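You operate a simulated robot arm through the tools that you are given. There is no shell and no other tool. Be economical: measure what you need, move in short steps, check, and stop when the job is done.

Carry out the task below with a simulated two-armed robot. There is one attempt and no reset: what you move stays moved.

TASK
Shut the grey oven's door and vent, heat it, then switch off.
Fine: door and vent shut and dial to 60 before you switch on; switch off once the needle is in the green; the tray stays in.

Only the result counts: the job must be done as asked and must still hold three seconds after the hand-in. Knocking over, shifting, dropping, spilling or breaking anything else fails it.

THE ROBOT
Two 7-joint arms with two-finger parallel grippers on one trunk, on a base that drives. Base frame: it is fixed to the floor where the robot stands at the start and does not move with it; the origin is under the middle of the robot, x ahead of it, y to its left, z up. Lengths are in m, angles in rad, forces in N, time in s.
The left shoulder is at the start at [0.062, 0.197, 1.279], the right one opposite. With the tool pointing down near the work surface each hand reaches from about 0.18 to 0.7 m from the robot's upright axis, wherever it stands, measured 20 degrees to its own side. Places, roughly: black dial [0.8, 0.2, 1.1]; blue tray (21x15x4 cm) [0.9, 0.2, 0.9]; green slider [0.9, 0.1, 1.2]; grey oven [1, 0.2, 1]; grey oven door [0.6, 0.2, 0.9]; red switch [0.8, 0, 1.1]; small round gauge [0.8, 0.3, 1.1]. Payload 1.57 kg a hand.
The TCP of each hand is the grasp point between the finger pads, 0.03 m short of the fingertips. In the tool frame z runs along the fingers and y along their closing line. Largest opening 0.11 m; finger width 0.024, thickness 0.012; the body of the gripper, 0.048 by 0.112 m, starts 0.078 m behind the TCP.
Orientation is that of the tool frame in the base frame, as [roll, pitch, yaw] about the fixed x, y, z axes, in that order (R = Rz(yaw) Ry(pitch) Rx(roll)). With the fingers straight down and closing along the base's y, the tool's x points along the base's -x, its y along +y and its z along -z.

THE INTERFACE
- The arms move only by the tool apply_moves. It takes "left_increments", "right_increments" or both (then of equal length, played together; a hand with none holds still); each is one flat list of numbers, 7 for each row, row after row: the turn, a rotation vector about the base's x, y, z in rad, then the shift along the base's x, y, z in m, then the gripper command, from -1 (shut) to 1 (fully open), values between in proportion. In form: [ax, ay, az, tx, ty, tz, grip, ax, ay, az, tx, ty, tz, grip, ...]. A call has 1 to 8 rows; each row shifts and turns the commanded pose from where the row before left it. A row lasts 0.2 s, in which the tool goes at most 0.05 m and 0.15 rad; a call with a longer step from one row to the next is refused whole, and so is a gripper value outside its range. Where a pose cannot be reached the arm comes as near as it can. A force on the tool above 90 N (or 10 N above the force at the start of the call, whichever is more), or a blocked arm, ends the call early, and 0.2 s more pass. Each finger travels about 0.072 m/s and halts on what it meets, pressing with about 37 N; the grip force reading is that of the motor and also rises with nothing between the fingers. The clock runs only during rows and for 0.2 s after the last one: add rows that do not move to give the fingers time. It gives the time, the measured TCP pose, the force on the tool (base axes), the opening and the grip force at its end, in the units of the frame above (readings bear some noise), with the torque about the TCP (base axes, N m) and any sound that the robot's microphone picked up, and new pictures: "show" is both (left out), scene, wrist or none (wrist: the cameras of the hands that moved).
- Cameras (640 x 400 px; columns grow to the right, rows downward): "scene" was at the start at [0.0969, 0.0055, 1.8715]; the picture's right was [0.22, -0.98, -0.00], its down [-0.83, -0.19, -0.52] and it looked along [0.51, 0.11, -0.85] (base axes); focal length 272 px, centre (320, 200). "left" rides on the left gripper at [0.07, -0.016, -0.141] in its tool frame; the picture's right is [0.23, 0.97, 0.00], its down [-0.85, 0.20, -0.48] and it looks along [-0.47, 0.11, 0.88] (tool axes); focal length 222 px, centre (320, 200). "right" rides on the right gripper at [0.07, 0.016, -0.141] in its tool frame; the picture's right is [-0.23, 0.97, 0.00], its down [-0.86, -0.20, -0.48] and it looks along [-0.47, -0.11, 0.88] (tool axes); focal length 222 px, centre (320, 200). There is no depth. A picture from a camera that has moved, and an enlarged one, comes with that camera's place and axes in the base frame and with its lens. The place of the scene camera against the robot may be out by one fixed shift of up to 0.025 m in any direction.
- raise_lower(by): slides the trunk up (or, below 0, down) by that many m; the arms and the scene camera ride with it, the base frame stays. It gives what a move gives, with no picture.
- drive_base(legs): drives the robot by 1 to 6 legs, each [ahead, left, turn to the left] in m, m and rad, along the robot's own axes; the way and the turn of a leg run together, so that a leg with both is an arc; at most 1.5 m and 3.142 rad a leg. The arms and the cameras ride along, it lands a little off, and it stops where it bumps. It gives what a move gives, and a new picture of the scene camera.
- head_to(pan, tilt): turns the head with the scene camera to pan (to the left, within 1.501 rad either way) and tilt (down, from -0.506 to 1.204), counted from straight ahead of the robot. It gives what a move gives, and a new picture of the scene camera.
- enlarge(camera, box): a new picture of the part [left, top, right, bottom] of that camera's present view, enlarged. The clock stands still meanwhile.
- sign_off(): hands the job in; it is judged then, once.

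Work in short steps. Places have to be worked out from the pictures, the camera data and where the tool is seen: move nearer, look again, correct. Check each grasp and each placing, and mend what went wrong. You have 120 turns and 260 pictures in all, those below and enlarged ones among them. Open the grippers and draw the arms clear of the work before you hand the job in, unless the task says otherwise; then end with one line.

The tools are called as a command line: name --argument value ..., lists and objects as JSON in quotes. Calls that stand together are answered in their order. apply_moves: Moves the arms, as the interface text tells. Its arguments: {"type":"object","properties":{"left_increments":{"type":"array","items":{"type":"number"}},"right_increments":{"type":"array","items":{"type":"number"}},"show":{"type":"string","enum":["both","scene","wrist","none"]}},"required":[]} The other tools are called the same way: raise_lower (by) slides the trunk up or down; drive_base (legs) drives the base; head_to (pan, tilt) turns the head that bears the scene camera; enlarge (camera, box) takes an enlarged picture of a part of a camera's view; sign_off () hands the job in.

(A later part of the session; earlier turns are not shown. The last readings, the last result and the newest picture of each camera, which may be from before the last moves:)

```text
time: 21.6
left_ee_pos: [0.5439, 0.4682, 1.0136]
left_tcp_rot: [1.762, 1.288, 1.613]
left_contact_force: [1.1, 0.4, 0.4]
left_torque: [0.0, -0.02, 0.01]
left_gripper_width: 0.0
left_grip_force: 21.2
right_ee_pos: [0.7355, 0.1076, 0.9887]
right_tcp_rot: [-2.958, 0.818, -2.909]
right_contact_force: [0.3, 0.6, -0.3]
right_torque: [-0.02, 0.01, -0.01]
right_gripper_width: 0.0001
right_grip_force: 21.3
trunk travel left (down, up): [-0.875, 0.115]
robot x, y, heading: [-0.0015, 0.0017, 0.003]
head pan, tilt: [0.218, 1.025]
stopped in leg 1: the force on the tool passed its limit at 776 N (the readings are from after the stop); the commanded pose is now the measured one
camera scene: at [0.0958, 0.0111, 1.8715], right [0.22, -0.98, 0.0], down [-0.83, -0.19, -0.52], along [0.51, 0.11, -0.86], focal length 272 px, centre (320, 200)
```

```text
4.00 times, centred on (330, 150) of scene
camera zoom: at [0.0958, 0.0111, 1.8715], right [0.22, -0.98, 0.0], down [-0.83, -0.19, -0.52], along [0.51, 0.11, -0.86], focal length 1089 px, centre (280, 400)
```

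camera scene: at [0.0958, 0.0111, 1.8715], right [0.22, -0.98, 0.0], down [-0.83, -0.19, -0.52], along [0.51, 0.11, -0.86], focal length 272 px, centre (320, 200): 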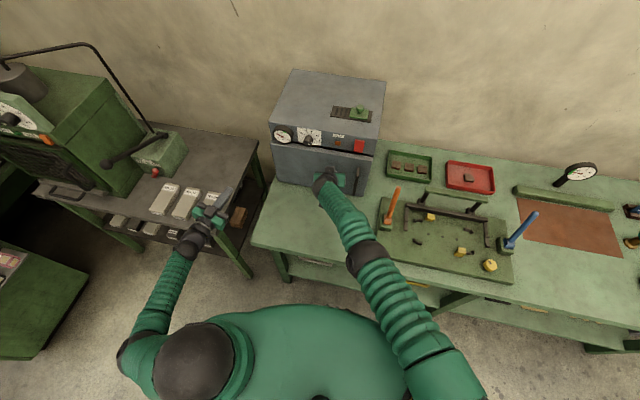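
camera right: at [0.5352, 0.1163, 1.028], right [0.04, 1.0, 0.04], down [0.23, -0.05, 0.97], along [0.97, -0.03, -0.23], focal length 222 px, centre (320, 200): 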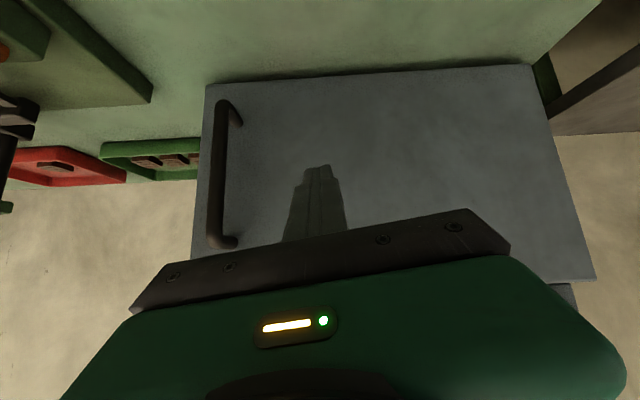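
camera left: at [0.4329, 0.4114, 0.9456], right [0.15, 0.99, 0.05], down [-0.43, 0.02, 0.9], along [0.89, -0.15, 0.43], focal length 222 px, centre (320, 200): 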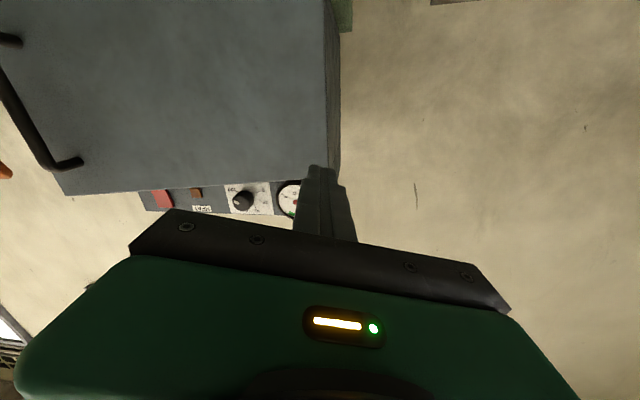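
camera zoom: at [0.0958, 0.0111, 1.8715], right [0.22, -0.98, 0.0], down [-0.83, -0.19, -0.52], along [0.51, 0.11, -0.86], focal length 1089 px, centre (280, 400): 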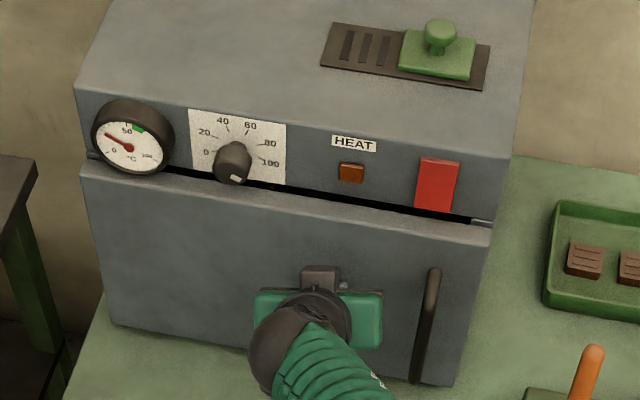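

The free edge may still stand slightly proud. I press gently ahead with the arm to see whether it gives.

apply_moves --right_increments '[0, 0, 0, 0.01, 0, 0, -1, 0, 0, 0, 0.01, 0, 0, -1, 0, 0, 0, 0.005, 0, 0, -1]' --show "none"

enlarge --camera "scene" --box '[260, 100, 400, 200]'

```text
time: 22.4
left_ee_pos: [0.5442, 0.4679, 1.0132]
left_tcp_rot: [1.764, 1.286, 1.613]
left_contact_force: [-0.9, 0.1, -0.2]
left_torque: [0.0, 0.0, 0.03]
left_gripper_width: 0.0
left_grip_force: 21.6
right_ee_pos: [0.7375, 0.1083, 0.9888]
right_tcp_rot: [-2.96, 0.819, -2.91]
right_contact_force: [-2.2, -0.8, -2.2]
right_torque: [-0.02, 0.06, -0.1]
right_gripper_width: 0.0
right_grip_force: 21.5
right hand out of reach, approached as far as the arm can: row 1, 2, 3
trunk travel left (down, up): [-0.875, 0.115]
robot x, y, heading: [-0.0007, -0.0026, 0.002]
head pan, tilt: [0.218, 1.025]
```

```text
4.00 times, centred on (330, 150) of scene
camera zoom: at [0.0962, 0.0093, 1.8715], right [0.22, -0.98, 0.0], down [-0.83, -0.19, -0.52], along [0.51, 0.11, -0.86], focal length 1089 px, centre (280, 400)
```

zoom: 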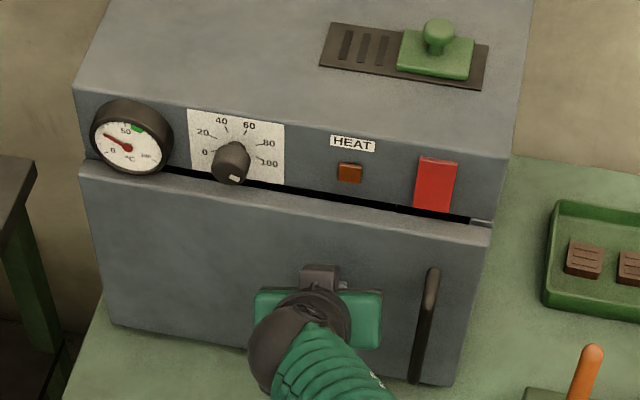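

The arm was out of reach there. I back off a bit, shift right toward the free edge (just left of the handle) where the arm reaches further, and press again.

apply_moves --right_increments '[0, 0, 0, -0.04, 0, 0, -1, 0, 0, 0, 0, -0.035, 0, -1, 0, 0, 0, 0, 0, 0, -1]'

```text
time: 22.9
left_ee_pos: [0.5415, 0.4823, 1.0091]
left_tcp_rot: [1.765, 1.297, 1.622]
left_contact_force: [0.1, -0.1, 0.1]
left_torque: [0.0, -0.01, -0.02]
left_gripper_width: 0.0004
left_grip_force: 21.4
right_ee_pos: [0.7314, 0.0368, 0.9711]
right_tcp_rot: [-3.022, 0.794, -3.061]
right_contact_force: [-8.5, 19.1, -5.7]
right_torque: [-0.02, -0.04, -0.2]
right_gripper_width: 0.0001
right_grip_force: 21.3
trunk travel left (down, up): [-0.875, 0.115]
robot x, y, heading: [-0.0025, 0.0027, 0.007]
head pan, tilt: [0.218, 1.025]
stopped in row 2 (right hand): the force on the tool passed its limit at 109 N (the readings are from after the stop); the commanded pose is now the measured one
camera scene: at [0.0988, 0.0419, 1.8706], right [0.23, -0.97, 0.02], down [-0.83, -0.2, -0.51], along [0.5, 0.1, -0.86], focal length 272 px, centre (320, 200)
camera right: at [0.583, 0.0568, 1.0189], right [0.16, 0.98, 0.08], down [0.26, -0.12, 0.96], along [0.95, -0.14, -0.27], focal length 222 px, centre (320, 200)
```

scene: 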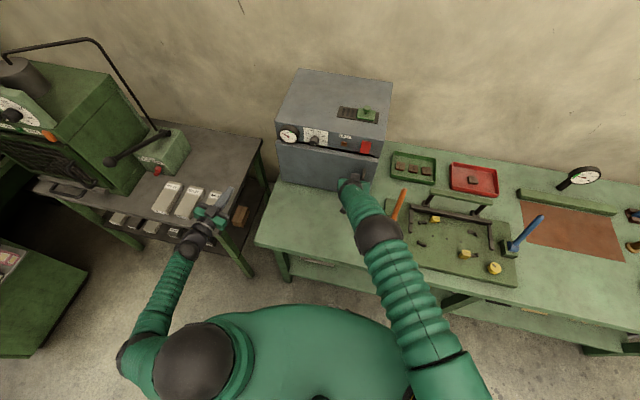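
right: 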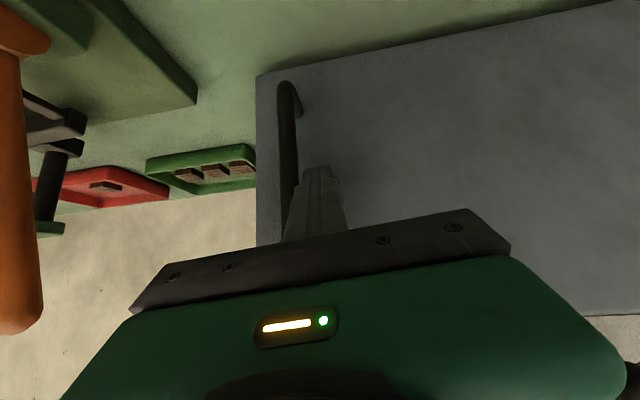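

The near-singular arm swept sideways against the handle. I ease off left and pull straight back.

apply_moves --right_increments '[0, 0, 0, -0.02, 0.015, 0, -1, 0, 0, 0, -0.03, 0, 0, -1, 0, 0, 0, -0.04, 0, 0.0, -1, 0, 0, 0, -0.04, 0, 0.01, -1]'

enlarge --camera "scene" --box '[260, 100, 400, 200]'

```text
time: 23.2
left_ee_pos: [0.5385, 0.4764, 1.0143]
left_tcp_rot: [1.747, 1.288, 1.612]
left_contact_force: [0.5, 0.5, 0.1]
left_torque: [0.01, 0.02, 0.03]
left_gripper_width: 0.0001
left_grip_force: 21.9
right_ee_pos: [0.733, 0.0364, 0.9725]
right_tcp_rot: [-3.121, 0.777, -3.134]
right_contact_force: [9.4, 66.1, -12.0]
right_torque: [-0.46, 0.08, -0.2]
right_gripper_width: 0.0002
right_grip_force: 21.1
trunk travel left (down, up): [-0.875, 0.115]
robot x, y, heading: [-0.0005, 0.0015, 0.01]
head pan, tilt: [0.218, 1.025]
stopped in row 1 (right hand): the force on the tool passed its limit at 110 N (the readings are from after the stop); the commanded pose is now the measured one
camera scene: at [0.0998, 0.0471, 1.8708], right [0.23, -0.97, 0.02], down [-0.83, -0.21, -0.51], along [0.5, 0.1, -0.86], focal length 272 px, centre (320, 200)
camera right: at [0.5846, 0.0537, 1.0224], right [0.17, 0.97, 0.15], down [0.27, -0.19, 0.94], along [0.95, -0.12, -0.3], focal length 222 px, centre (320, 200)
```

scene: 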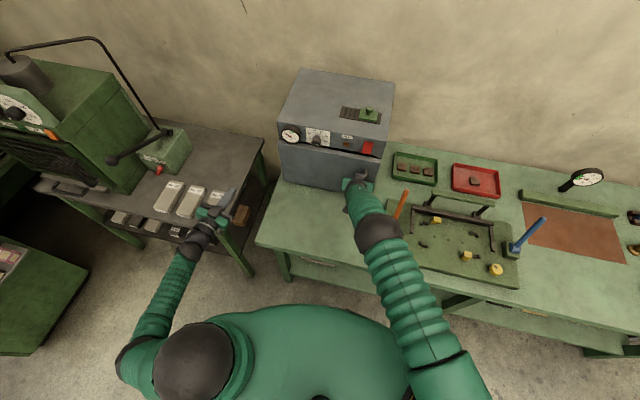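
right: 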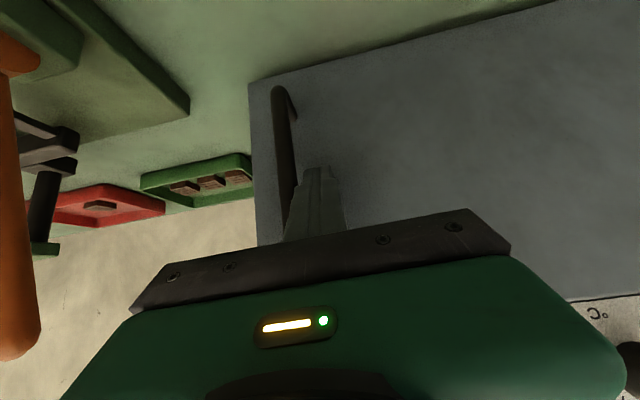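

```text
4.00 times, centred on (330, 150) of scene
camera zoom: at [0.0998, 0.0471, 1.8708], right [0.23, -0.97, 0.02], down [-0.83, -0.21, -0.51], along [0.5, 0.1, -0.86], focal length 1089 px, centre (280, 400)
```

zoom: 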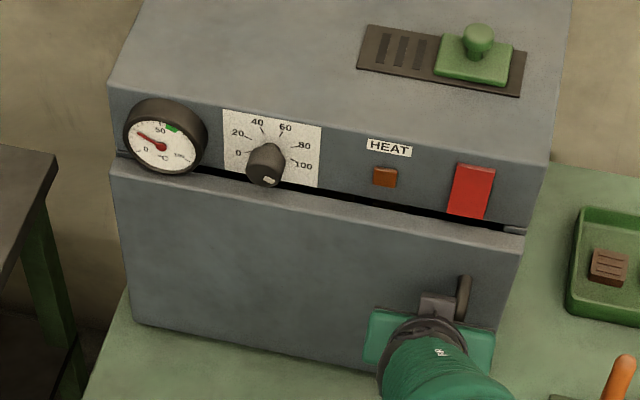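

The finger is pressed sideways against the handle's left side. Driving the base back slides it free without arm trouble.

drive_base --legs '[[-0.08, 0, 0]]'

enlarge --camera "scene" --box '[260, 90, 400, 190]'

```text
time: 24.1
left_ee_pos: [0.4984, 0.4481, 1.0297]
left_tcp_rot: [1.733, 1.258, 1.603]
left_contact_force: [-0.6, -0.5, 0.4]
left_torque: [0.0, 0.0, 0.03]
left_gripper_width: 0.0
left_grip_force: 21.6
right_ee_pos: [0.7186, 0.0383, 0.9822]
right_tcp_rot: [3.032, 0.765, 3.089]
right_contact_force: [16.9, 84.4, -26.9]
right_torque: [-0.88, 0.29, 0.44]
right_gripper_width: 0.0001
right_grip_force: 21.3
trunk travel left (down, up): [-0.875, 0.115]
robot x, y, heading: [-0.0343, 0.0021, 0.021]
head pan, tilt: [0.218, 1.025]
stopped in leg 1: the force on the tool passed its limit at 100 N (the readings are from after the stop); the commanded pose is now the measured one
camera scene: at [0.0759, 0.041, 1.871], right [0.24, -0.97, 0.01], down [-0.83, -0.21, -0.51], along [0.5, 0.11, -0.86], focal length 272 px, centre (320, 200)
```

scene: 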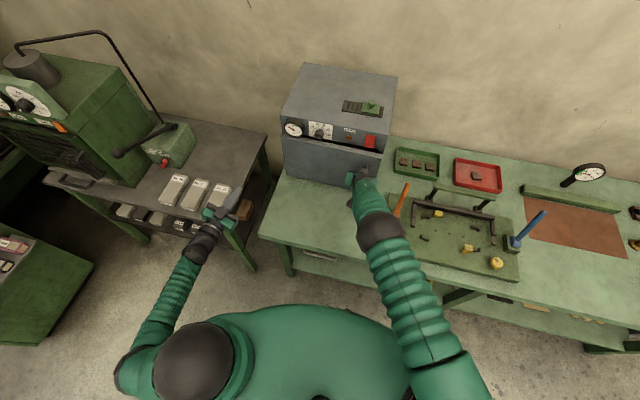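

```text
4.00 times, centred on (330, 140) of scene
camera zoom: at [0.0759, 0.041, 1.871], right [0.24, -0.97, 0.01], down [-0.83, -0.21, -0.51], along [0.5, 0.11, -0.86], focal length 1089 px, centre (280, 440)
```

zoom: 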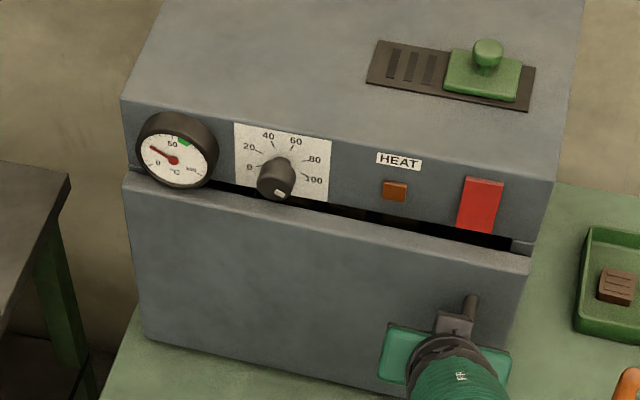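

The base is displaced and presses the finger rightward into the handle. I move the hand left to relieve it.

apply_moves --right_increments '[0, 0, 0, 0, 0.02, 0, -1, 0, 0, 0, 0, 0.03, 0, -1, 0, 0, 0, 0, 0.02, 0, -1]'

```text
time: 24.9
left_ee_pos: [0.4946, 0.4475, 1.0316]
left_tcp_rot: [1.726, 1.259, 1.59]
left_contact_force: [0.0, -0.2, -0.6]
left_torque: [0.0, 0.02, 0.03]
left_gripper_width: 0.0001
left_grip_force: 21.2
right_ee_pos: [0.7076, 0.0948, 0.9852]
right_tcp_rot: [3.067, 0.784, 3.096]
right_contact_force: [0.2, 0.1, -0.5]
right_torque: [0.02, -0.02, -0.02]
right_gripper_width: 0.0
right_grip_force: 21.5
trunk travel left (down, up): [-0.875, 0.115]
robot x, y, heading: [-0.037, 0.0004, 0.021]
head pan, tilt: [0.218, 1.025]
camera scene: at [0.0644, 0.0203, 1.8713], right [0.24, -0.97, 0.0], down [-0.83, -0.2, -0.52], along [0.5, 0.12, -0.86], focal length 272 px, centre (320, 200)
camera right: at [0.559, 0.1072, 1.0358], right [0.15, 0.97, 0.21], down [0.27, -0.25, 0.93], along [0.95, -0.09, -0.3], focal length 222 px, centre (320, 200)
```

scene: 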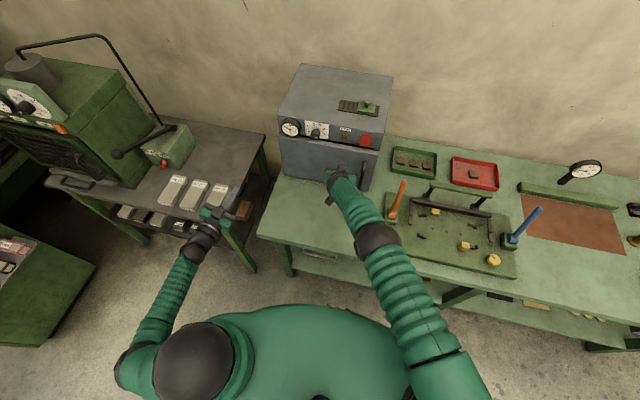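
right: 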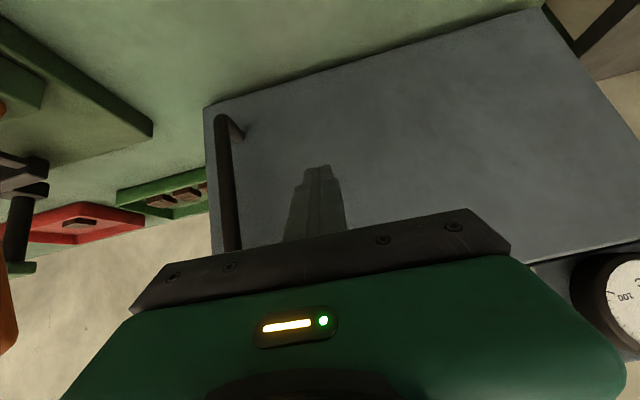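

Free now. I fold the hand back 10 cm, then drive the base closer so the arm isn't at full stretch when pushing.

apply_moves --right_increments '[0, 0, 0, -0.03, 0, 0, -1, -0.06, 0, 0, -0.04, 0, 0, -1, -0.06, 0, 0, -0.04, 0, 0, -1, -0.05, 0, 0, -0.04, -0.0, 0, -1]' --show "none"

drive_base --legs '[[0.09, 0, -0.02]]'

```text
time: 25.4
left_ee_pos: [0.488, 0.4491, 1.032]
left_tcp_rot: [1.701, 1.255, 1.573]
left_contact_force: [0.2, -0.3, 0.5]
left_torque: [0.02, 0.05, 0.08]
left_gripper_width: 0.0
left_grip_force: 21.3
right_ee_pos: [0.7014, 0.0314, 0.9702]
right_tcp_rot: [2.932, 0.741, 2.934]
right_contact_force: [-7.7, 52.8, 5.2]
right_torque: [0.77, 0.01, 1.36]
right_gripper_width: 0.0
right_grip_force: 21.2
trunk travel left (down, up): [-0.875, 0.115]
robot x, y, heading: [-0.0382, 0.0054, 0.026]
head pan, tilt: [0.218, 1.025]
stopped in row 2 (right hand): the force on the tool passed its limit at 98 N (the readings are from after the stop); the commanded pose is now the measured one
```

```text
time: 26.2
left_ee_pos: [0.5043, 0.4294, 1.0481]
left_tcp_rot: [1.693, 1.234, 1.565]
left_contact_force: [-0.2, 0.2, -0.4]
left_torque: [-0.01, 0.03, 0.04]
left_gripper_width: 0.0
left_grip_force: 21.2
right_ee_pos: [0.708, 0.0299, 0.9666]
right_tcp_rot: [2.85, 0.704, 2.905]
right_contact_force: [-22.0, 47.3, 5.2]
right_torque: [0.35, 0.07, 0.73]
right_gripper_width: 0.0
right_grip_force: 21.5
trunk travel left (down, up): [-0.875, 0.115]
robot x, y, heading: [-0.0183, 0.0035, 0.029]
head pan, tilt: [0.218, 1.025]
stopped in leg 1: the force on the tool passed its limit at 98 N (the readings are from after the stop); the commanded pose is now the measured one
camera scene: at [0.0675, 0.0367, 1.8735], right [0.24, -0.97, 0.01], down [-0.83, -0.21, -0.52], along [0.51, 0.12, -0.85], focal length 272 px, centre (320, 200)
```

scene: 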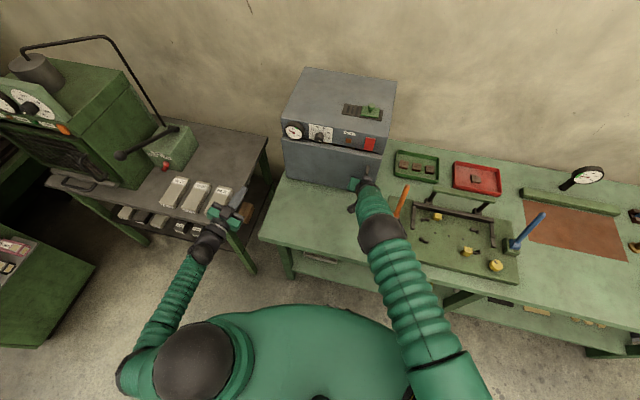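

Pulling back in x from the straight-arm pose makes the arm sweep right. I relieve the handle by going left again, with some lift, and then raise the trunk to clear the handle altogether.

apply_moves --right_increments '[0, 0, 0, 0, 0.03, 0, -1, 0, 0, 0, 0, 0.03, 0.0, -1]' --show "none"

raise_lower --by 0.11

```text
time: 26.8
left_ee_pos: [0.511, 0.4206, 1.0455]
left_tcp_rot: [1.709, 1.23, 1.579]
left_contact_force: [-0.2, 0.7, 0.3]
left_torque: [0.0, -0.03, 0.0]
left_gripper_width: 0.0
left_grip_force: 21.2
right_ee_pos: [0.7146, 0.0729, 0.963]
right_tcp_rot: [2.872, 0.705, 2.903]
right_contact_force: [0.5, -0.7, 0.0]
right_torque: [-0.02, -0.01, 0.0]
right_gripper_width: 0.0001
right_grip_force: 21.0
trunk travel left (down, up): [-0.875, 0.115]
robot x, y, heading: [-0.0226, 0.0032, 0.025]
head pan, tilt: [0.218, 1.025]
```

```text
time: 28.2
left_ee_pos: [0.511, 0.4234, 1.1545]
left_tcp_rot: [1.706, 1.231, 1.574]
left_contact_force: [0.1, 0.9, 0.6]
left_torque: [-0.01, -0.03, -0.01]
left_gripper_width: 0.0
left_grip_force: 21.7
right_ee_pos: [0.7133, 0.0762, 1.0722]
right_tcp_rot: [2.871, 0.707, 2.905]
right_contact_force: [0.7, -0.5, -0.2]
right_torque: [0.01, -0.02, 0.0]
right_gripper_width: 0.0
right_grip_force: 21.2
trunk travel left (down, up): [-0.985, 0.005]
robot x, y, heading: [-0.0202, 0.0036, 0.024]
head pan, tilt: [0.218, 1.025]
```

Clear of the handle. I back the base off and then fold the arm back up to look.

drive_base --legs '[[-0.1, 0, 0]]'

apply_moves --right_increments '[0, 0, 0, -0.01, -0.01, 0.04, -1, 0, 0, 0, -0.01, -0.01, 0.04, -1, 0, 0, 0, -0.02, -0.01, 0.04, -1, 0, 0, 0, -0.03, 0, 0.03, -1]'

enlarge --camera "scene" --box '[260, 90, 400, 190]'

```text
time: 29.4
left_ee_pos: [0.4173, 0.4199, 1.1505]
left_tcp_rot: [1.732, 1.229, 1.601]
left_contact_force: [0.1, -0.3, 0.2]
left_torque: [0.01, 0.02, 0.03]
left_gripper_width: 0.0
left_grip_force: 21.6
right_ee_pos: [0.6201, 0.0729, 1.0652]
right_tcp_rot: [2.871, 0.698, 2.903]
right_contact_force: [1.2, -0.4, -0.5]
right_torque: [0.05, 0.0, 0.07]
right_gripper_width: 0.0002
right_grip_force: 21.3
trunk travel left (down, up): [-0.985, 0.005]
robot x, y, heading: [-0.118, 0.0076, 0.024]
head pan, tilt: [0.218, 1.025]
camera scene: at [-0.0053, 0.0108, 1.9803], right [0.24, -0.97, 0.0], down [-0.83, -0.21, -0.51], along [0.5, 0.12, -0.86], focal length 272 px, centre (320, 200)
```

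scene: 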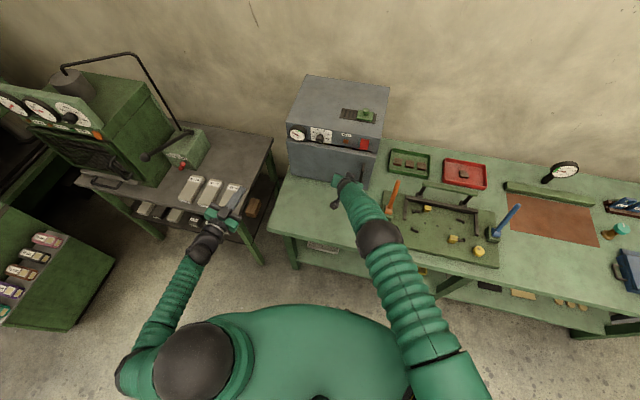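

```text
time: 30.6
left_ee_pos: [0.4049, 0.4233, 1.1585]
left_tcp_rot: [1.694, 1.233, 1.566]
left_contact_force: [-0.3, 0.2, -0.3]
left_torque: [0.03, 0.03, -0.07]
left_gripper_width: 0.0
left_grip_force: 21.5
right_ee_pos: [0.5529, 0.0161, 1.2362]
right_tcp_rot: [2.86, 0.72, 2.843]
right_contact_force: [-0.3, 0.4, 0.6]
right_torque: [-0.06, 0.03, -0.01]
right_gripper_width: 0.0
right_grip_force: 21.2
trunk travel left (down, up): [-0.985, 0.005]
robot x, y, heading: [-0.1218, 0.0057, 0.026]
head pan, tilt: [0.218, 1.025]
stopped in row 4 (right hand): the arm was blocked; the commanded pose is now the measured one
camera scene: at [-0.0274, 0.0186, 1.9849], right [0.24, -0.97, 0.0], down [-0.83, -0.21, -0.52], along [0.5, 0.12, -0.85], focal length 272 px, centre (320, 200)
camera right: at [0.4077, 0.0358, 1.2954], right [0.27, 0.9, 0.35], down [0.27, -0.42, 0.87], along [0.93, -0.14, -0.35], focal length 222 px, centre (320, 200)
```

scene: 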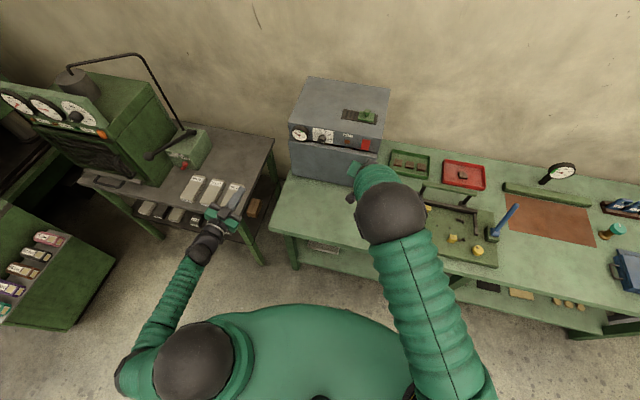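
right: 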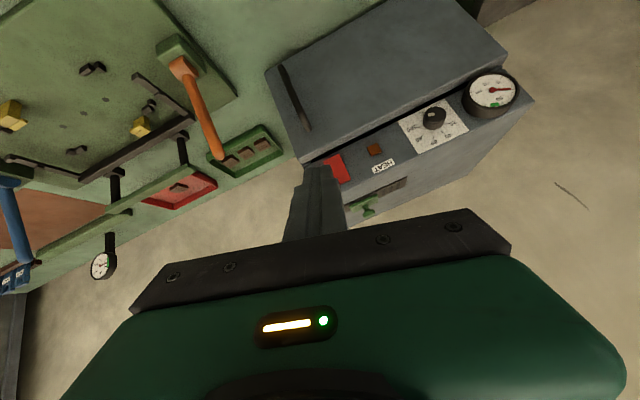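

```text
4.00 times, centred on (330, 140) of scene
camera zoom: at [-0.0274, 0.0186, 1.9849], right [0.24, -0.97, 0.0], down [-0.83, -0.21, -0.52], along [0.5, 0.12, -0.85], focal length 1089 px, centre (280, 440)
```

zoom: 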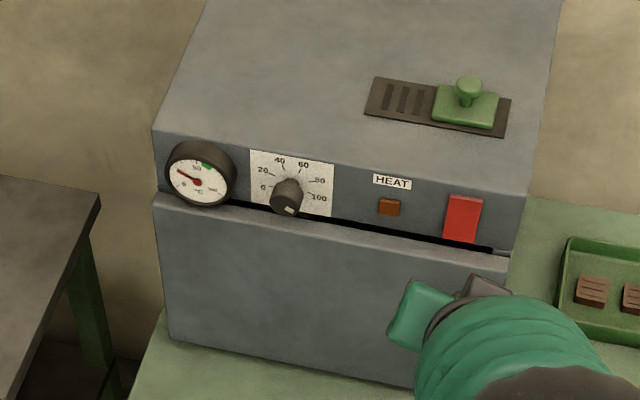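

The door still shows a slight gap that widens toward the right. Pitching the right tool level at this mid-range reach should give a stable pose, and I can then use the base as the push axis. I tip it level now.

apply_moves --right_increments '[-0.025, -0.11, 0.027, 0.015, 0, 0, -1, -0.025, -0.11, 0.027, 0.015, 0, 0, -1, -0.025, -0.11, 0.027, 0.015, 0, 0, -1, -0.025, -0.11, 0.027, 0.015, 0, 0, -1, -0.025, -0.11, 0.027, 0.015, 0, 0, -1, -0.025, -0.11, 0.027, 0.015, 0, 0, -1]'

```text
time: 31.4
left_ee_pos: [0.4048, 0.421, 1.161]
left_tcp_rot: [1.695, 1.229, 1.563]
left_contact_force: [-0.2, 0.2, -0.3]
left_torque: [-0.03, 0.0, -0.01]
left_gripper_width: 0.0
left_grip_force: 20.9
right_ee_pos: [0.6476, -0.0561, 1.3577]
right_tcp_rot: [2.443, 1.095, 2.412]
right_contact_force: [-0.3, -0.2, -1.0]
right_torque: [-0.03, -0.02, 0.0]
right_gripper_width: 0.0
right_grip_force: 21.3
trunk travel left (down, up): [-0.985, 0.005]
robot x, y, heading: [-0.1224, -0.0012, 0.025]
head pan, tilt: [0.218, 1.025]
stopped in row 4 (right hand): the arm was blocked; the commanded pose is now the measured one
camera scene: at [-0.0231, 0.0135, 1.9858], right [0.24, -0.97, 0.0], down [-0.83, -0.21, -0.52], along [0.5, 0.12, -0.86], focal length 272 px, centre (320, 200)
camera right: at [0.4936, -0.0235, 1.3492], right [0.16, 0.86, 0.49], down [-0.17, -0.46, 0.87], along [0.97, -0.22, 0.08], focal length 222 px, centre (320, 200)
```

scene: 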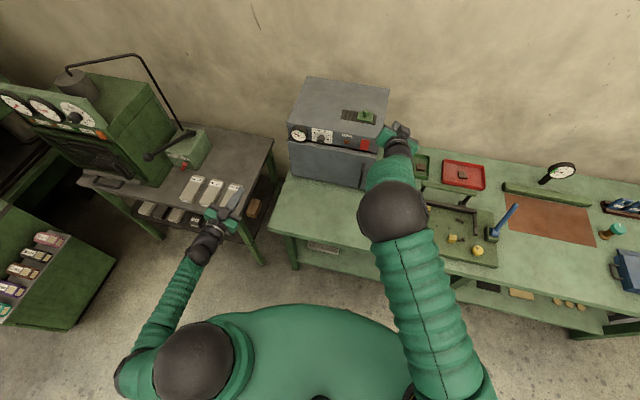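
right: 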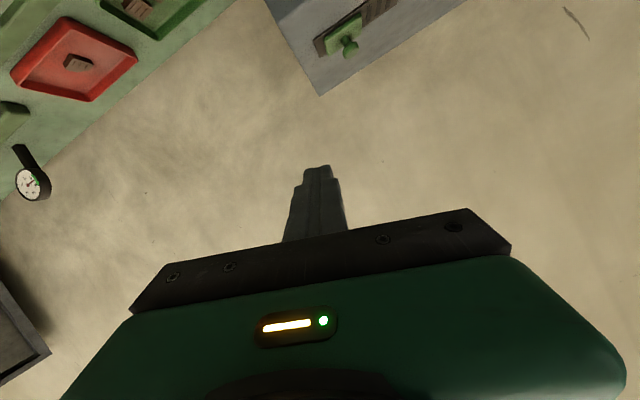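

The right arm is stuck in an awkward elbow posture. I bring it back toward its starting tool-down pose, to the right and clear of the bench.

apply_moves --right_increments '[-0.03, 0.13, 0.02, -0.03, -0.02, 0.015, -1, -0.03, 0.13, 0.02, -0.035, -0.02, 0.015, -1, -0.03, 0.13, 0.02, -0.035, -0.02, 0.015, -1, -0.03, 0.13, 0.02, -0.035, -0.02, 0.015, -1, -0.03, 0.13, 0.02, -0.035, -0.02, 0.015, -1, -0.03, 0.13, 0.02, -0.035, -0.02, 0.015, -1, -0.03, 0.13, 0.02, -0.035, -0.02, 0.015, -1, -0.03, 0.13, 0.02, -0.035, -0.02, 0.015, -1]'

```text
time: 33.2
left_ee_pos: [0.4061, 0.4194, 1.1573]
left_tcp_rot: [1.693, 1.229, 1.564]
left_contact_force: [0.3, -0.6, -0.1]
left_torque: [-0.01, -0.02, -0.03]
left_gripper_width: 0.0
left_grip_force: 21.1
right_ee_pos: [0.3678, -0.2155, 1.4587]
right_tcp_rot: [-3.091, 0.151, 3.113]
right_contact_force: [0.4, 0.6, 1.1]
right_torque: [0.04, -0.01, 0.0]
right_gripper_width: 0.0
right_grip_force: 21.0
trunk travel left (down, up): [-0.985, 0.005]
robot x, y, heading: [-0.1186, 0.0017, 0.025]
head pan, tilt: [0.218, 1.025]
camera scene: at [-0.0251, 0.0098, 1.9815], right [0.24, -0.97, 0.0], down [-0.83, -0.21, -0.52], along [0.5, 0.12, -0.85], focal length 272 px, centre (320, 200)
camera right: at [0.2794, -0.1894, 1.5861], right [0.26, 0.97, -0.01], down [0.77, -0.2, 0.61], along [0.59, -0.17, -0.79], focal length 222 px, centre (320, 200)
```

scene: 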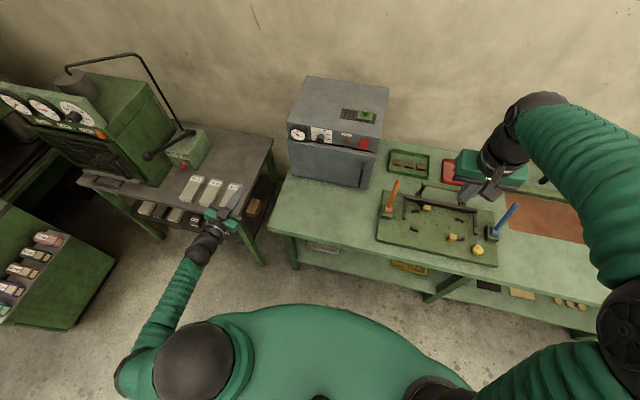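
right: 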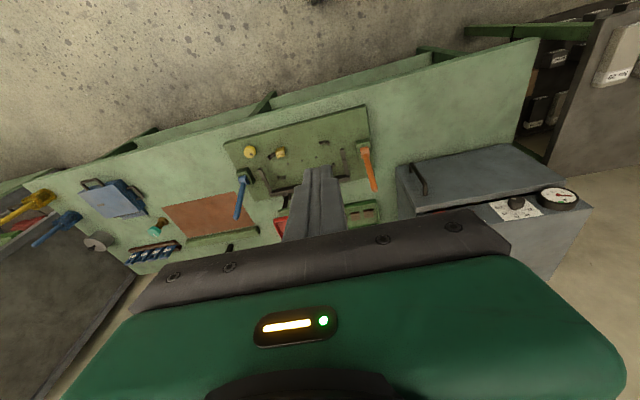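

The right arm is back in its good posture. Now I check the door with an unobstructed view.

enlarge --camera "scene" --box '[270, 80, 400, 190]'

enlarge --camera "right" --box '[390, 130, 600, 270]'

```text
3.64 times, centred on (335, 135) of scene
camera zoom: at [-0.0251, 0.0098, 1.9815], right [0.24, -0.97, 0.0], down [-0.83, -0.21, -0.52], along [0.5, 0.12, -0.85], focal length 990 px, centre (266, 436)
```

zoom: 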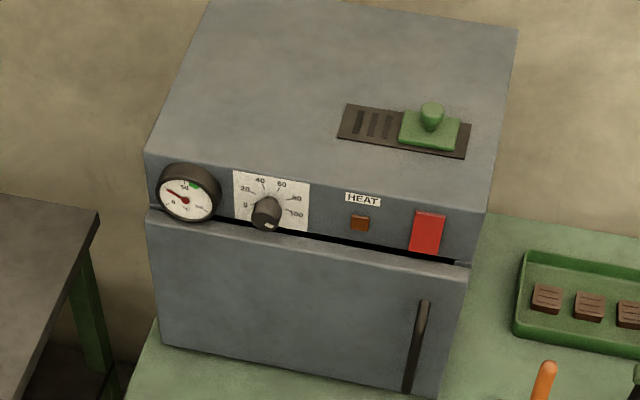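

```text
2.86 times, centred on (495, 200) of right
camera zoom: at [0.2794, -0.1894, 1.5861], right [0.26, 0.97, -0.01], down [0.77, -0.2, 0.61], along [0.59, -0.17, -0.79], focal length 635 px, centre (-180, 200)
```

zoom: 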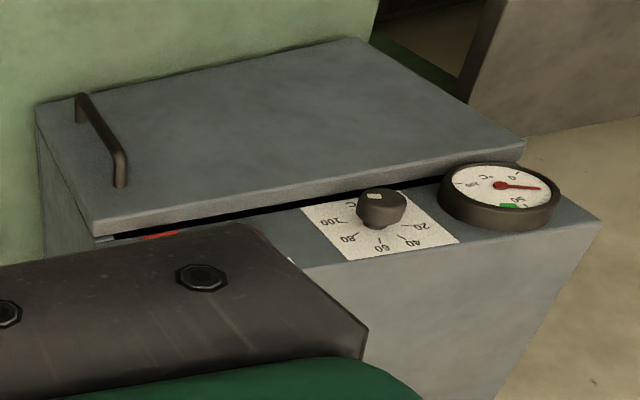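

The door looks nearly flush; I move the right wrist camera nearer the free edge to judge the remaining gap.

apply_moves --right_increments '[0, 0, 0.08, 0.03, -0.01, -0.03, -1, 0, 0, 0.08, 0.03, -0.01, -0.03, -1, 0, 0, 0.08, 0.03, -0.01, -0.03, -1, 0, 0, 0.08, 0.03, -0.01, -0.03, -1, 0, 0, 0.08, 0.03, -0.01, -0.03, -1, 0, 0, 0.08, 0.03, -0.01, -0.02, -1]' --show "wrist"

enlarge --camera "right" --box '[390, 100, 600, 260]'

```text
time: 34.6
left_ee_pos: [0.4063, 0.4179, 1.1557]
left_tcp_rot: [1.699, 1.227, 1.571]
left_contact_force: [1.0, -0.8, 0.3]
left_torque: [-0.02, -0.02, 0.03]
left_gripper_width: 0.0
left_grip_force: 21.5
right_ee_pos: [0.552, -0.2744, 1.2883]
right_tcp_rot: [-3.092, 0.149, -2.691]
right_contact_force: [1.5, -0.6, 0.0]
right_torque: [0.01, 0.0, -0.01]
right_gripper_width: 0.0
right_grip_force: 21.6
trunk travel left (down, up): [-0.985, 0.005]
robot x, y, heading: [-0.1221, -0.0041, 0.025]
head pan, tilt: [0.218, 1.025]
camera right: at [0.4601, -0.2928, 1.4146], right [-0.21, 0.98, -0.01], down [0.77, 0.18, 0.61], along [0.6, 0.12, -0.79], focal length 222 px, centre (320, 200)
```

right: 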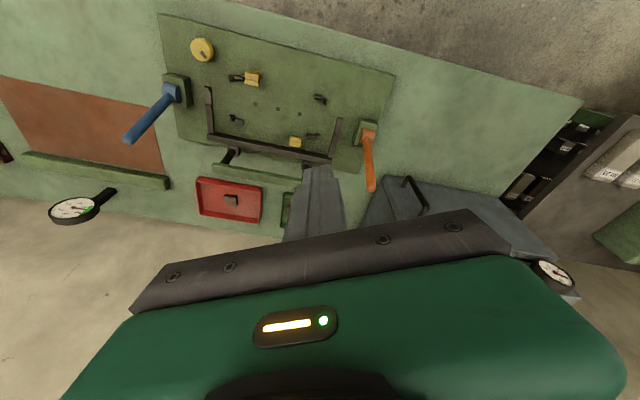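

```text
2.50 times, centred on (495, 180) of right
camera zoom: at [0.4601, -0.2928, 1.4146], right [-0.21, 0.98, -0.01], down [0.77, 0.18, 0.61], along [0.6, 0.12, -0.79], focal length 555 px, centre (-118, 250)
```

zoom: 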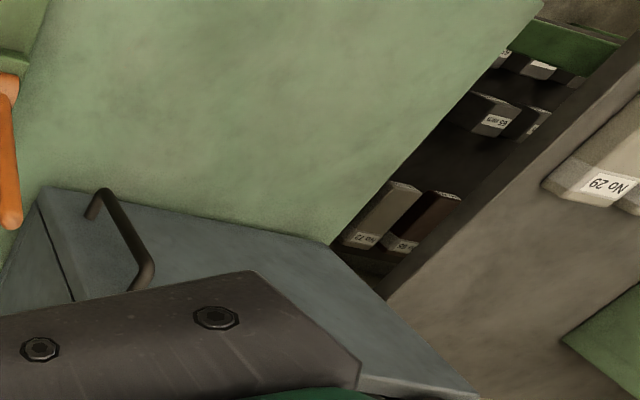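

A thin line separates the door and body at the free edge; I magnify it.

enlarge --camera "right" --box '[380, 165, 440, 225]'

```text
6.67 times, centred on (410, 195) of right
camera zoom: at [0.4601, -0.2928, 1.4146], right [-0.21, 0.98, -0.01], down [0.77, 0.18, 0.61], along [0.6, 0.12, -0.79], focal length 1481 px, centre (-280, 233)
```

zoom: 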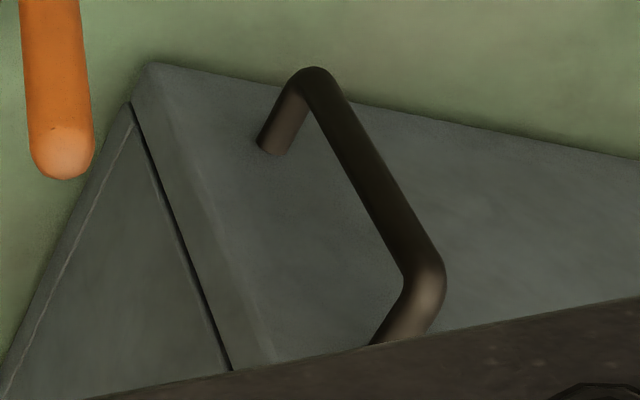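

The gap is a hairline of about 3 mm and even, so the door is shut. Next is the vent slider near (0.9, 0.04, 1.2). To put the right shoulder in line with it, I drive the base left and then ahead.

drive_base --legs '[[0, 0.17, -0.025], [0.1, 0, 0]]'

```text
time: 36.8
left_ee_pos: [0.5003, 0.5625, 1.1676]
left_tcp_rot: [1.665, 1.221, 1.51]
left_contact_force: [-0.8, -0.6, -0.4]
left_torque: [-0.01, -0.02, -0.03]
left_gripper_width: 0.0001
left_grip_force: 21.3
right_ee_pos: [0.626, -0.1356, 1.2916]
right_tcp_rot: [-3.096, 0.166, -2.719]
right_contact_force: [-0.2, -0.5, 0.4]
right_torque: [0.09, 0.0, 0.03]
right_gripper_width: 0.0
right_grip_force: 21.3
trunk travel left (down, up): [-0.985, 0.005]
robot x, y, heading: [-0.0226, 0.1689, -0.0]
head pan, tilt: [0.218, 1.025]
camera scene: at [0.0537, 0.1626, 1.9826], right [0.22, -0.98, -0.01], down [-0.83, -0.18, -0.53], along [0.52, 0.12, -0.85], focal length 272 px, centre (320, 200)
```

scene: 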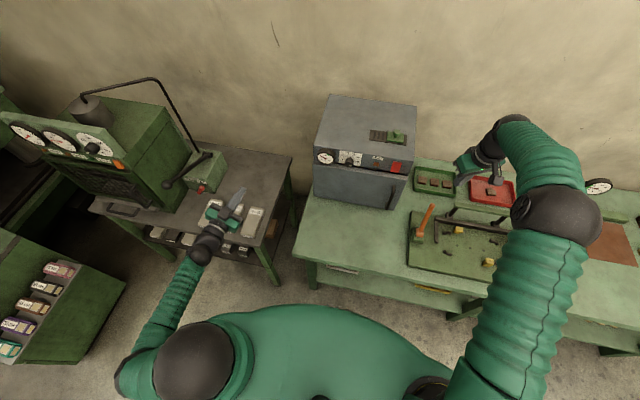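

Good alignment. I drive 0.05 m more and point the head straight at the oven.

drive_base --legs '[[0.05, 0, 0]]'

head_to --pan -0.05 --tilt 0.8

enlarge --camera "scene" --box '[220, 100, 400, 240]'

```text
time: 37.8
left_ee_pos: [0.5519, 0.5621, 1.1676]
left_tcp_rot: [1.663, 1.217, 1.514]
left_contact_force: [0.1, 0.8, 0.4]
left_torque: [0.03, -0.01, 0.01]
left_gripper_width: 0.0
left_grip_force: 20.9
right_ee_pos: [0.6762, -0.1401, 1.2921]
right_tcp_rot: [-3.098, 0.166, -2.723]
right_contact_force: [-0.5, -0.9, 0.5]
right_torque: [0.06, -0.04, 0.03]
right_gripper_width: 0.0001
right_grip_force: 21.4
trunk travel left (down, up): [-0.985, 0.005]
robot x, y, heading: [0.0278, 0.1715, 0.0]
head pan, tilt: [0.218, 1.025]
camera scene: at [0.1078, 0.1657, 1.9825], right [0.22, -0.98, 0.0], down [-0.83, -0.18, -0.53], along [0.51, 0.12, -0.85], focal length 272 px, centre (320, 200)
```

scene: 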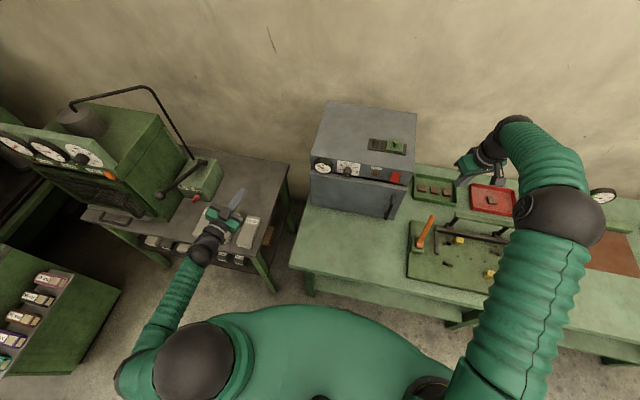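

```text
time: 38.5
left_ee_pos: [0.557, 0.5684, 1.1621]
left_tcp_rot: [1.675, 1.225, 1.523]
left_contact_force: [-1.0, 0.0, -0.4]
left_torque: [-0.02, -0.02, -0.01]
left_gripper_width: 0.0
left_grip_force: 21.4
right_ee_pos: [0.6812, -0.1314, 1.2914]
right_tcp_rot: [-3.094, 0.157, -2.723]
right_contact_force: [0.4, 0.4, 0.4]
right_torque: [-0.05, 0.02, 0.0]
right_gripper_width: 0.0
right_grip_force: 20.8
trunk travel left (down, up): [-0.985, 0.005]
robot x, y, heading: [0.026, 0.1686, -0.001]
head pan, tilt: [-0.051, 0.799]
camera scene: at [0.132, 0.1625, 1.9986], right [-0.05, -1.0, 0.0], down [-0.72, 0.03, -0.7], along [0.7, -0.04, -0.72], focal length 272 px, centre (320, 200)
```

scene: 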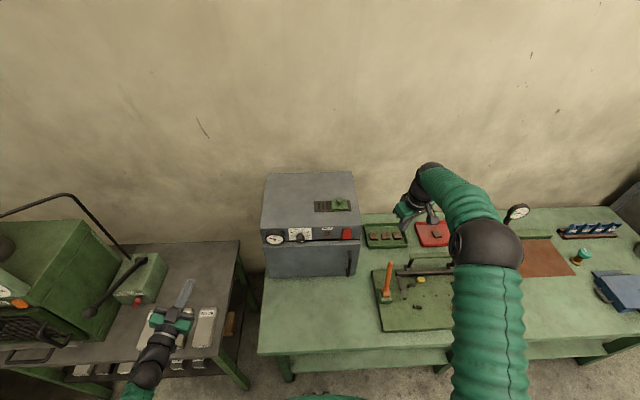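

```text
2.86 times, centred on (310, 170) of scene
camera zoom: at [0.132, 0.1625, 1.9986], right [-0.05, -1.0, 0.0], down [-0.72, 0.03, -0.7], along [0.7, -0.04, -0.72], focal length 778 px, centre (349, 286)
```

zoom: 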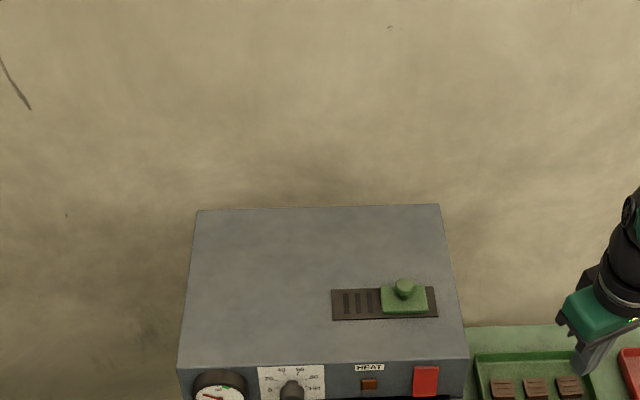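

The slider knob is at about (0.892, 0.041, 1.2), and I need to push it roughly 7 cm to the left. I tilt the right tool to about 50° and move it toward the right side of the oven top, staying high.

apply_moves --right_increments '[0, -0.12, -0.06, 0.015, 0.005, 0.01, -1, 0, -0.12, -0.06, 0.015, 0.005, 0.01, -1, 0, -0.12, -0.06, 0.015, 0.005, 0.01, -1, 0, -0.12, -0.06, 0.015, 0.005, 0, -1, 0, -0.12, -0.06, 0.015, 0.005, 0, -1, 0, -0.12, -0.06, 0.015, 0.005, 0, -1]'

```text
time: 39.9
left_ee_pos: [0.5606, 0.5682, 1.1606]
left_tcp_rot: [1.686, 1.225, 1.534]
left_contact_force: [0.4, -0.4, 0.4]
left_torque: [0.01, 0.0, 0.02]
left_gripper_width: 0.0001
left_grip_force: 21.5
right_ee_pos: [0.7755, -0.1007, 1.3192]
right_tcp_rot: [-2.868, 0.846, -2.985]
right_contact_force: [0.2, -0.3, 0.3]
right_torque: [0.0, 0.01, 0.02]
right_gripper_width: 0.0
right_grip_force: 21.2
trunk travel left (down, up): [-0.985, 0.005]
robot x, y, heading: [0.0284, 0.1682, -0.0]
head pan, tilt: [-0.051, 0.799]
camera scene: at [0.139, 0.1572, 1.9983], right [-0.05, -1.0, 0.0], down [-0.72, 0.04, -0.7], along [0.69, -0.04, -0.72], focal length 272 px, centre (320, 200)
camera right: at [0.625, -0.0712, 1.3533], right [0.2, 0.98, 0.0], down [0.19, -0.03, 0.98], along [0.96, -0.19, -0.19], focal length 222 px, centre (320, 200)
```

scene: 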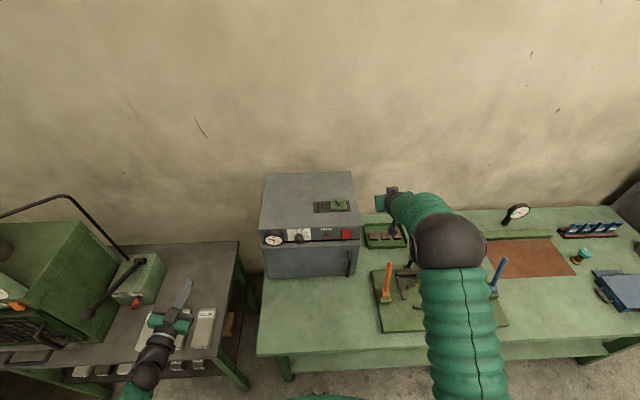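
right: 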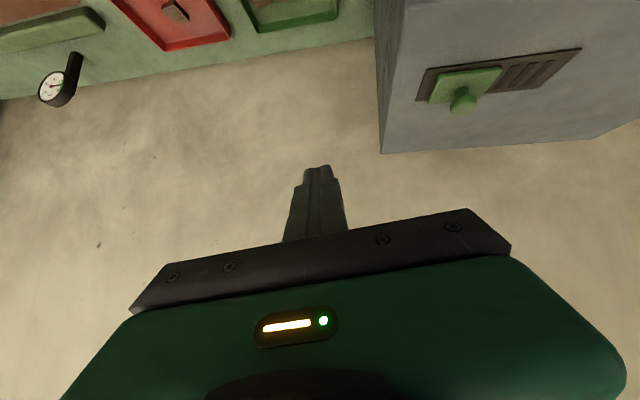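

Both cameras put the knob at about (0.892, 0.045, 1.19). I move the tip over, to the right of the knob, still 5 cm high, and check.

apply_moves --right_increments '[0, 0, 0.03, 0.024, 0.02, -0.015, -1, 0, 0, 0.03, 0.024, 0.02, -0.015, -1, 0, 0, 0.03, 0.024, 0.02, -0.015, -1, 0, 0, 0.03, 0.024, 0.02, -0.015, -1, 0, 0, 0, 0, 0, 0, -1]'

enlarge --camera "scene" --box '[250, 150, 410, 250]'

```text
time: 41.1
left_ee_pos: [0.5624, 0.5696, 1.1596]
left_tcp_rot: [1.688, 1.226, 1.535]
left_contact_force: [0.0, -0.4, 0.2]
left_torque: [-0.02, -0.04, -0.02]
left_gripper_width: 0.0002
left_grip_force: 21.5
right_ee_pos: [0.8751, -0.0191, 1.2578]
right_tcp_rot: [-2.866, 0.845, -2.86]
right_contact_force: [-0.3, -0.5, -0.2]
right_torque: [0.01, 0.01, -0.01]
right_gripper_width: 0.0
right_grip_force: 20.8
trunk travel left (down, up): [-0.985, 0.005]
robot x, y, heading: [0.025, 0.1713, -0.004]
head pan, tilt: [-0.051, 0.799]
camera scene: at [0.1408, 0.1609, 1.9981], right [-0.05, -1.0, 0.0], down [-0.72, 0.03, -0.7], along [0.69, -0.04, -0.72], focal length 272 px, centre (320, 200)
camera right: at [0.7212, -0.0075, 1.2932], right [0.08, 1.0, -0.01], down [0.19, -0.01, 0.98], along [0.98, -0.08, -0.19], focal length 222 px, centre (320, 200)
```

scene: 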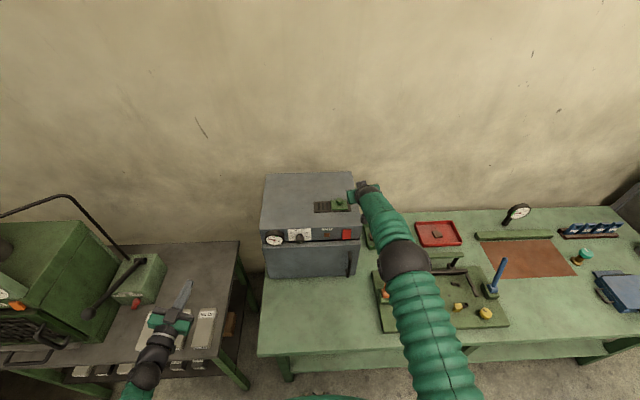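
right: 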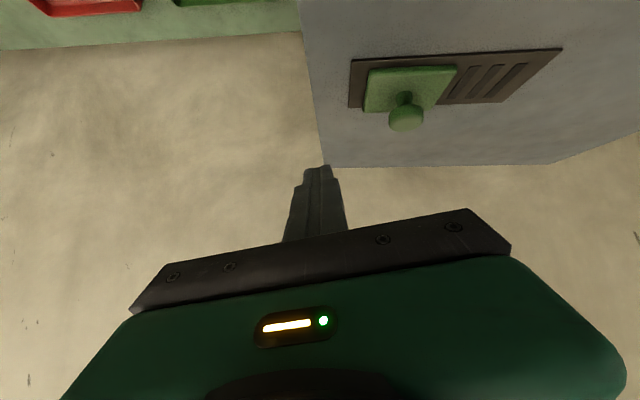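

```text
4.00 times, centred on (330, 200) of scene
camera zoom: at [0.1408, 0.1609, 1.9981], right [-0.05, -1.0, 0.0], down [-0.72, 0.03, -0.7], along [0.69, -0.04, -0.72], focal length 1089 px, centre (280, 200)
```

zoom: 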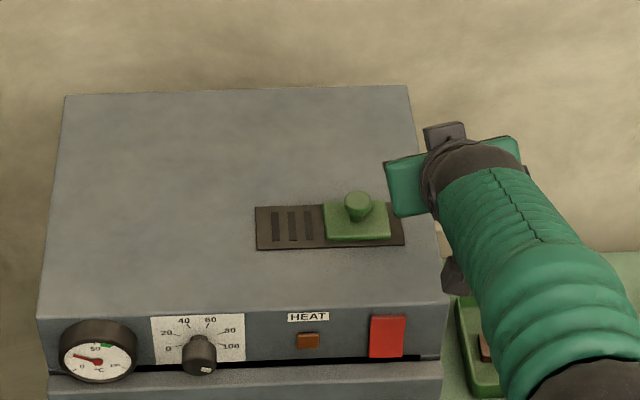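

Knob confirmed at (0.892, 0.049, 1.19). I lower the tip to just above the slider plate, to the right of the knob.

apply_moves --right_increments '[0, 0, 0, -0.003, 0.0, -0.025, -1, 0, 0, 0, 0, 0.0, -0.02, -1, 0, 0, 0, 0, 0, 0, -1]' --show "wrist"

```text
time: 41.9
left_ee_pos: [0.5593, 0.5704, 1.1609]
left_tcp_rot: [1.686, 1.224, 1.534]
left_contact_force: [0.3, -0.8, -0.9]
left_torque: [-0.02, 0.02, 0.01]
left_gripper_width: 0.0
left_grip_force: 21.3
right_ee_pos: [0.8701, -0.0215, 1.213]
right_tcp_rot: [-2.866, 0.844, -2.86]
right_contact_force: [0.0, 0.0, -0.3]
right_torque: [0.03, 0.02, -0.02]
right_gripper_width: 0.0002
right_grip_force: 21.4
trunk travel left (down, up): [-0.985, 0.005]
robot x, y, heading: [0.0283, 0.1736, -0.003]
head pan, tilt: [-0.051, 0.799]
camera right: at [0.7168, -0.0094, 1.2479], right [0.08, 1.0, -0.01], down [0.19, -0.01, 0.98], along [0.98, -0.08, -0.19], focal length 222 px, centre (320, 200)
```

right: 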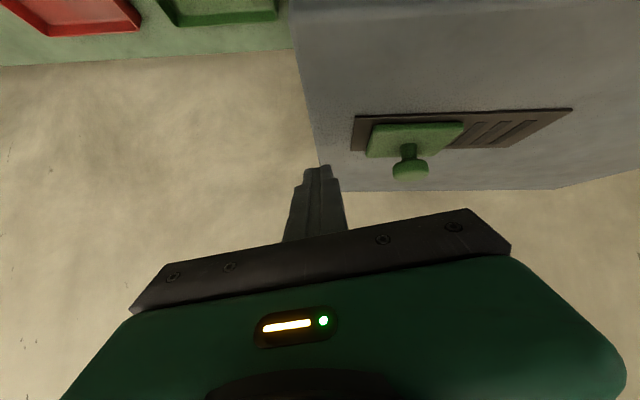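

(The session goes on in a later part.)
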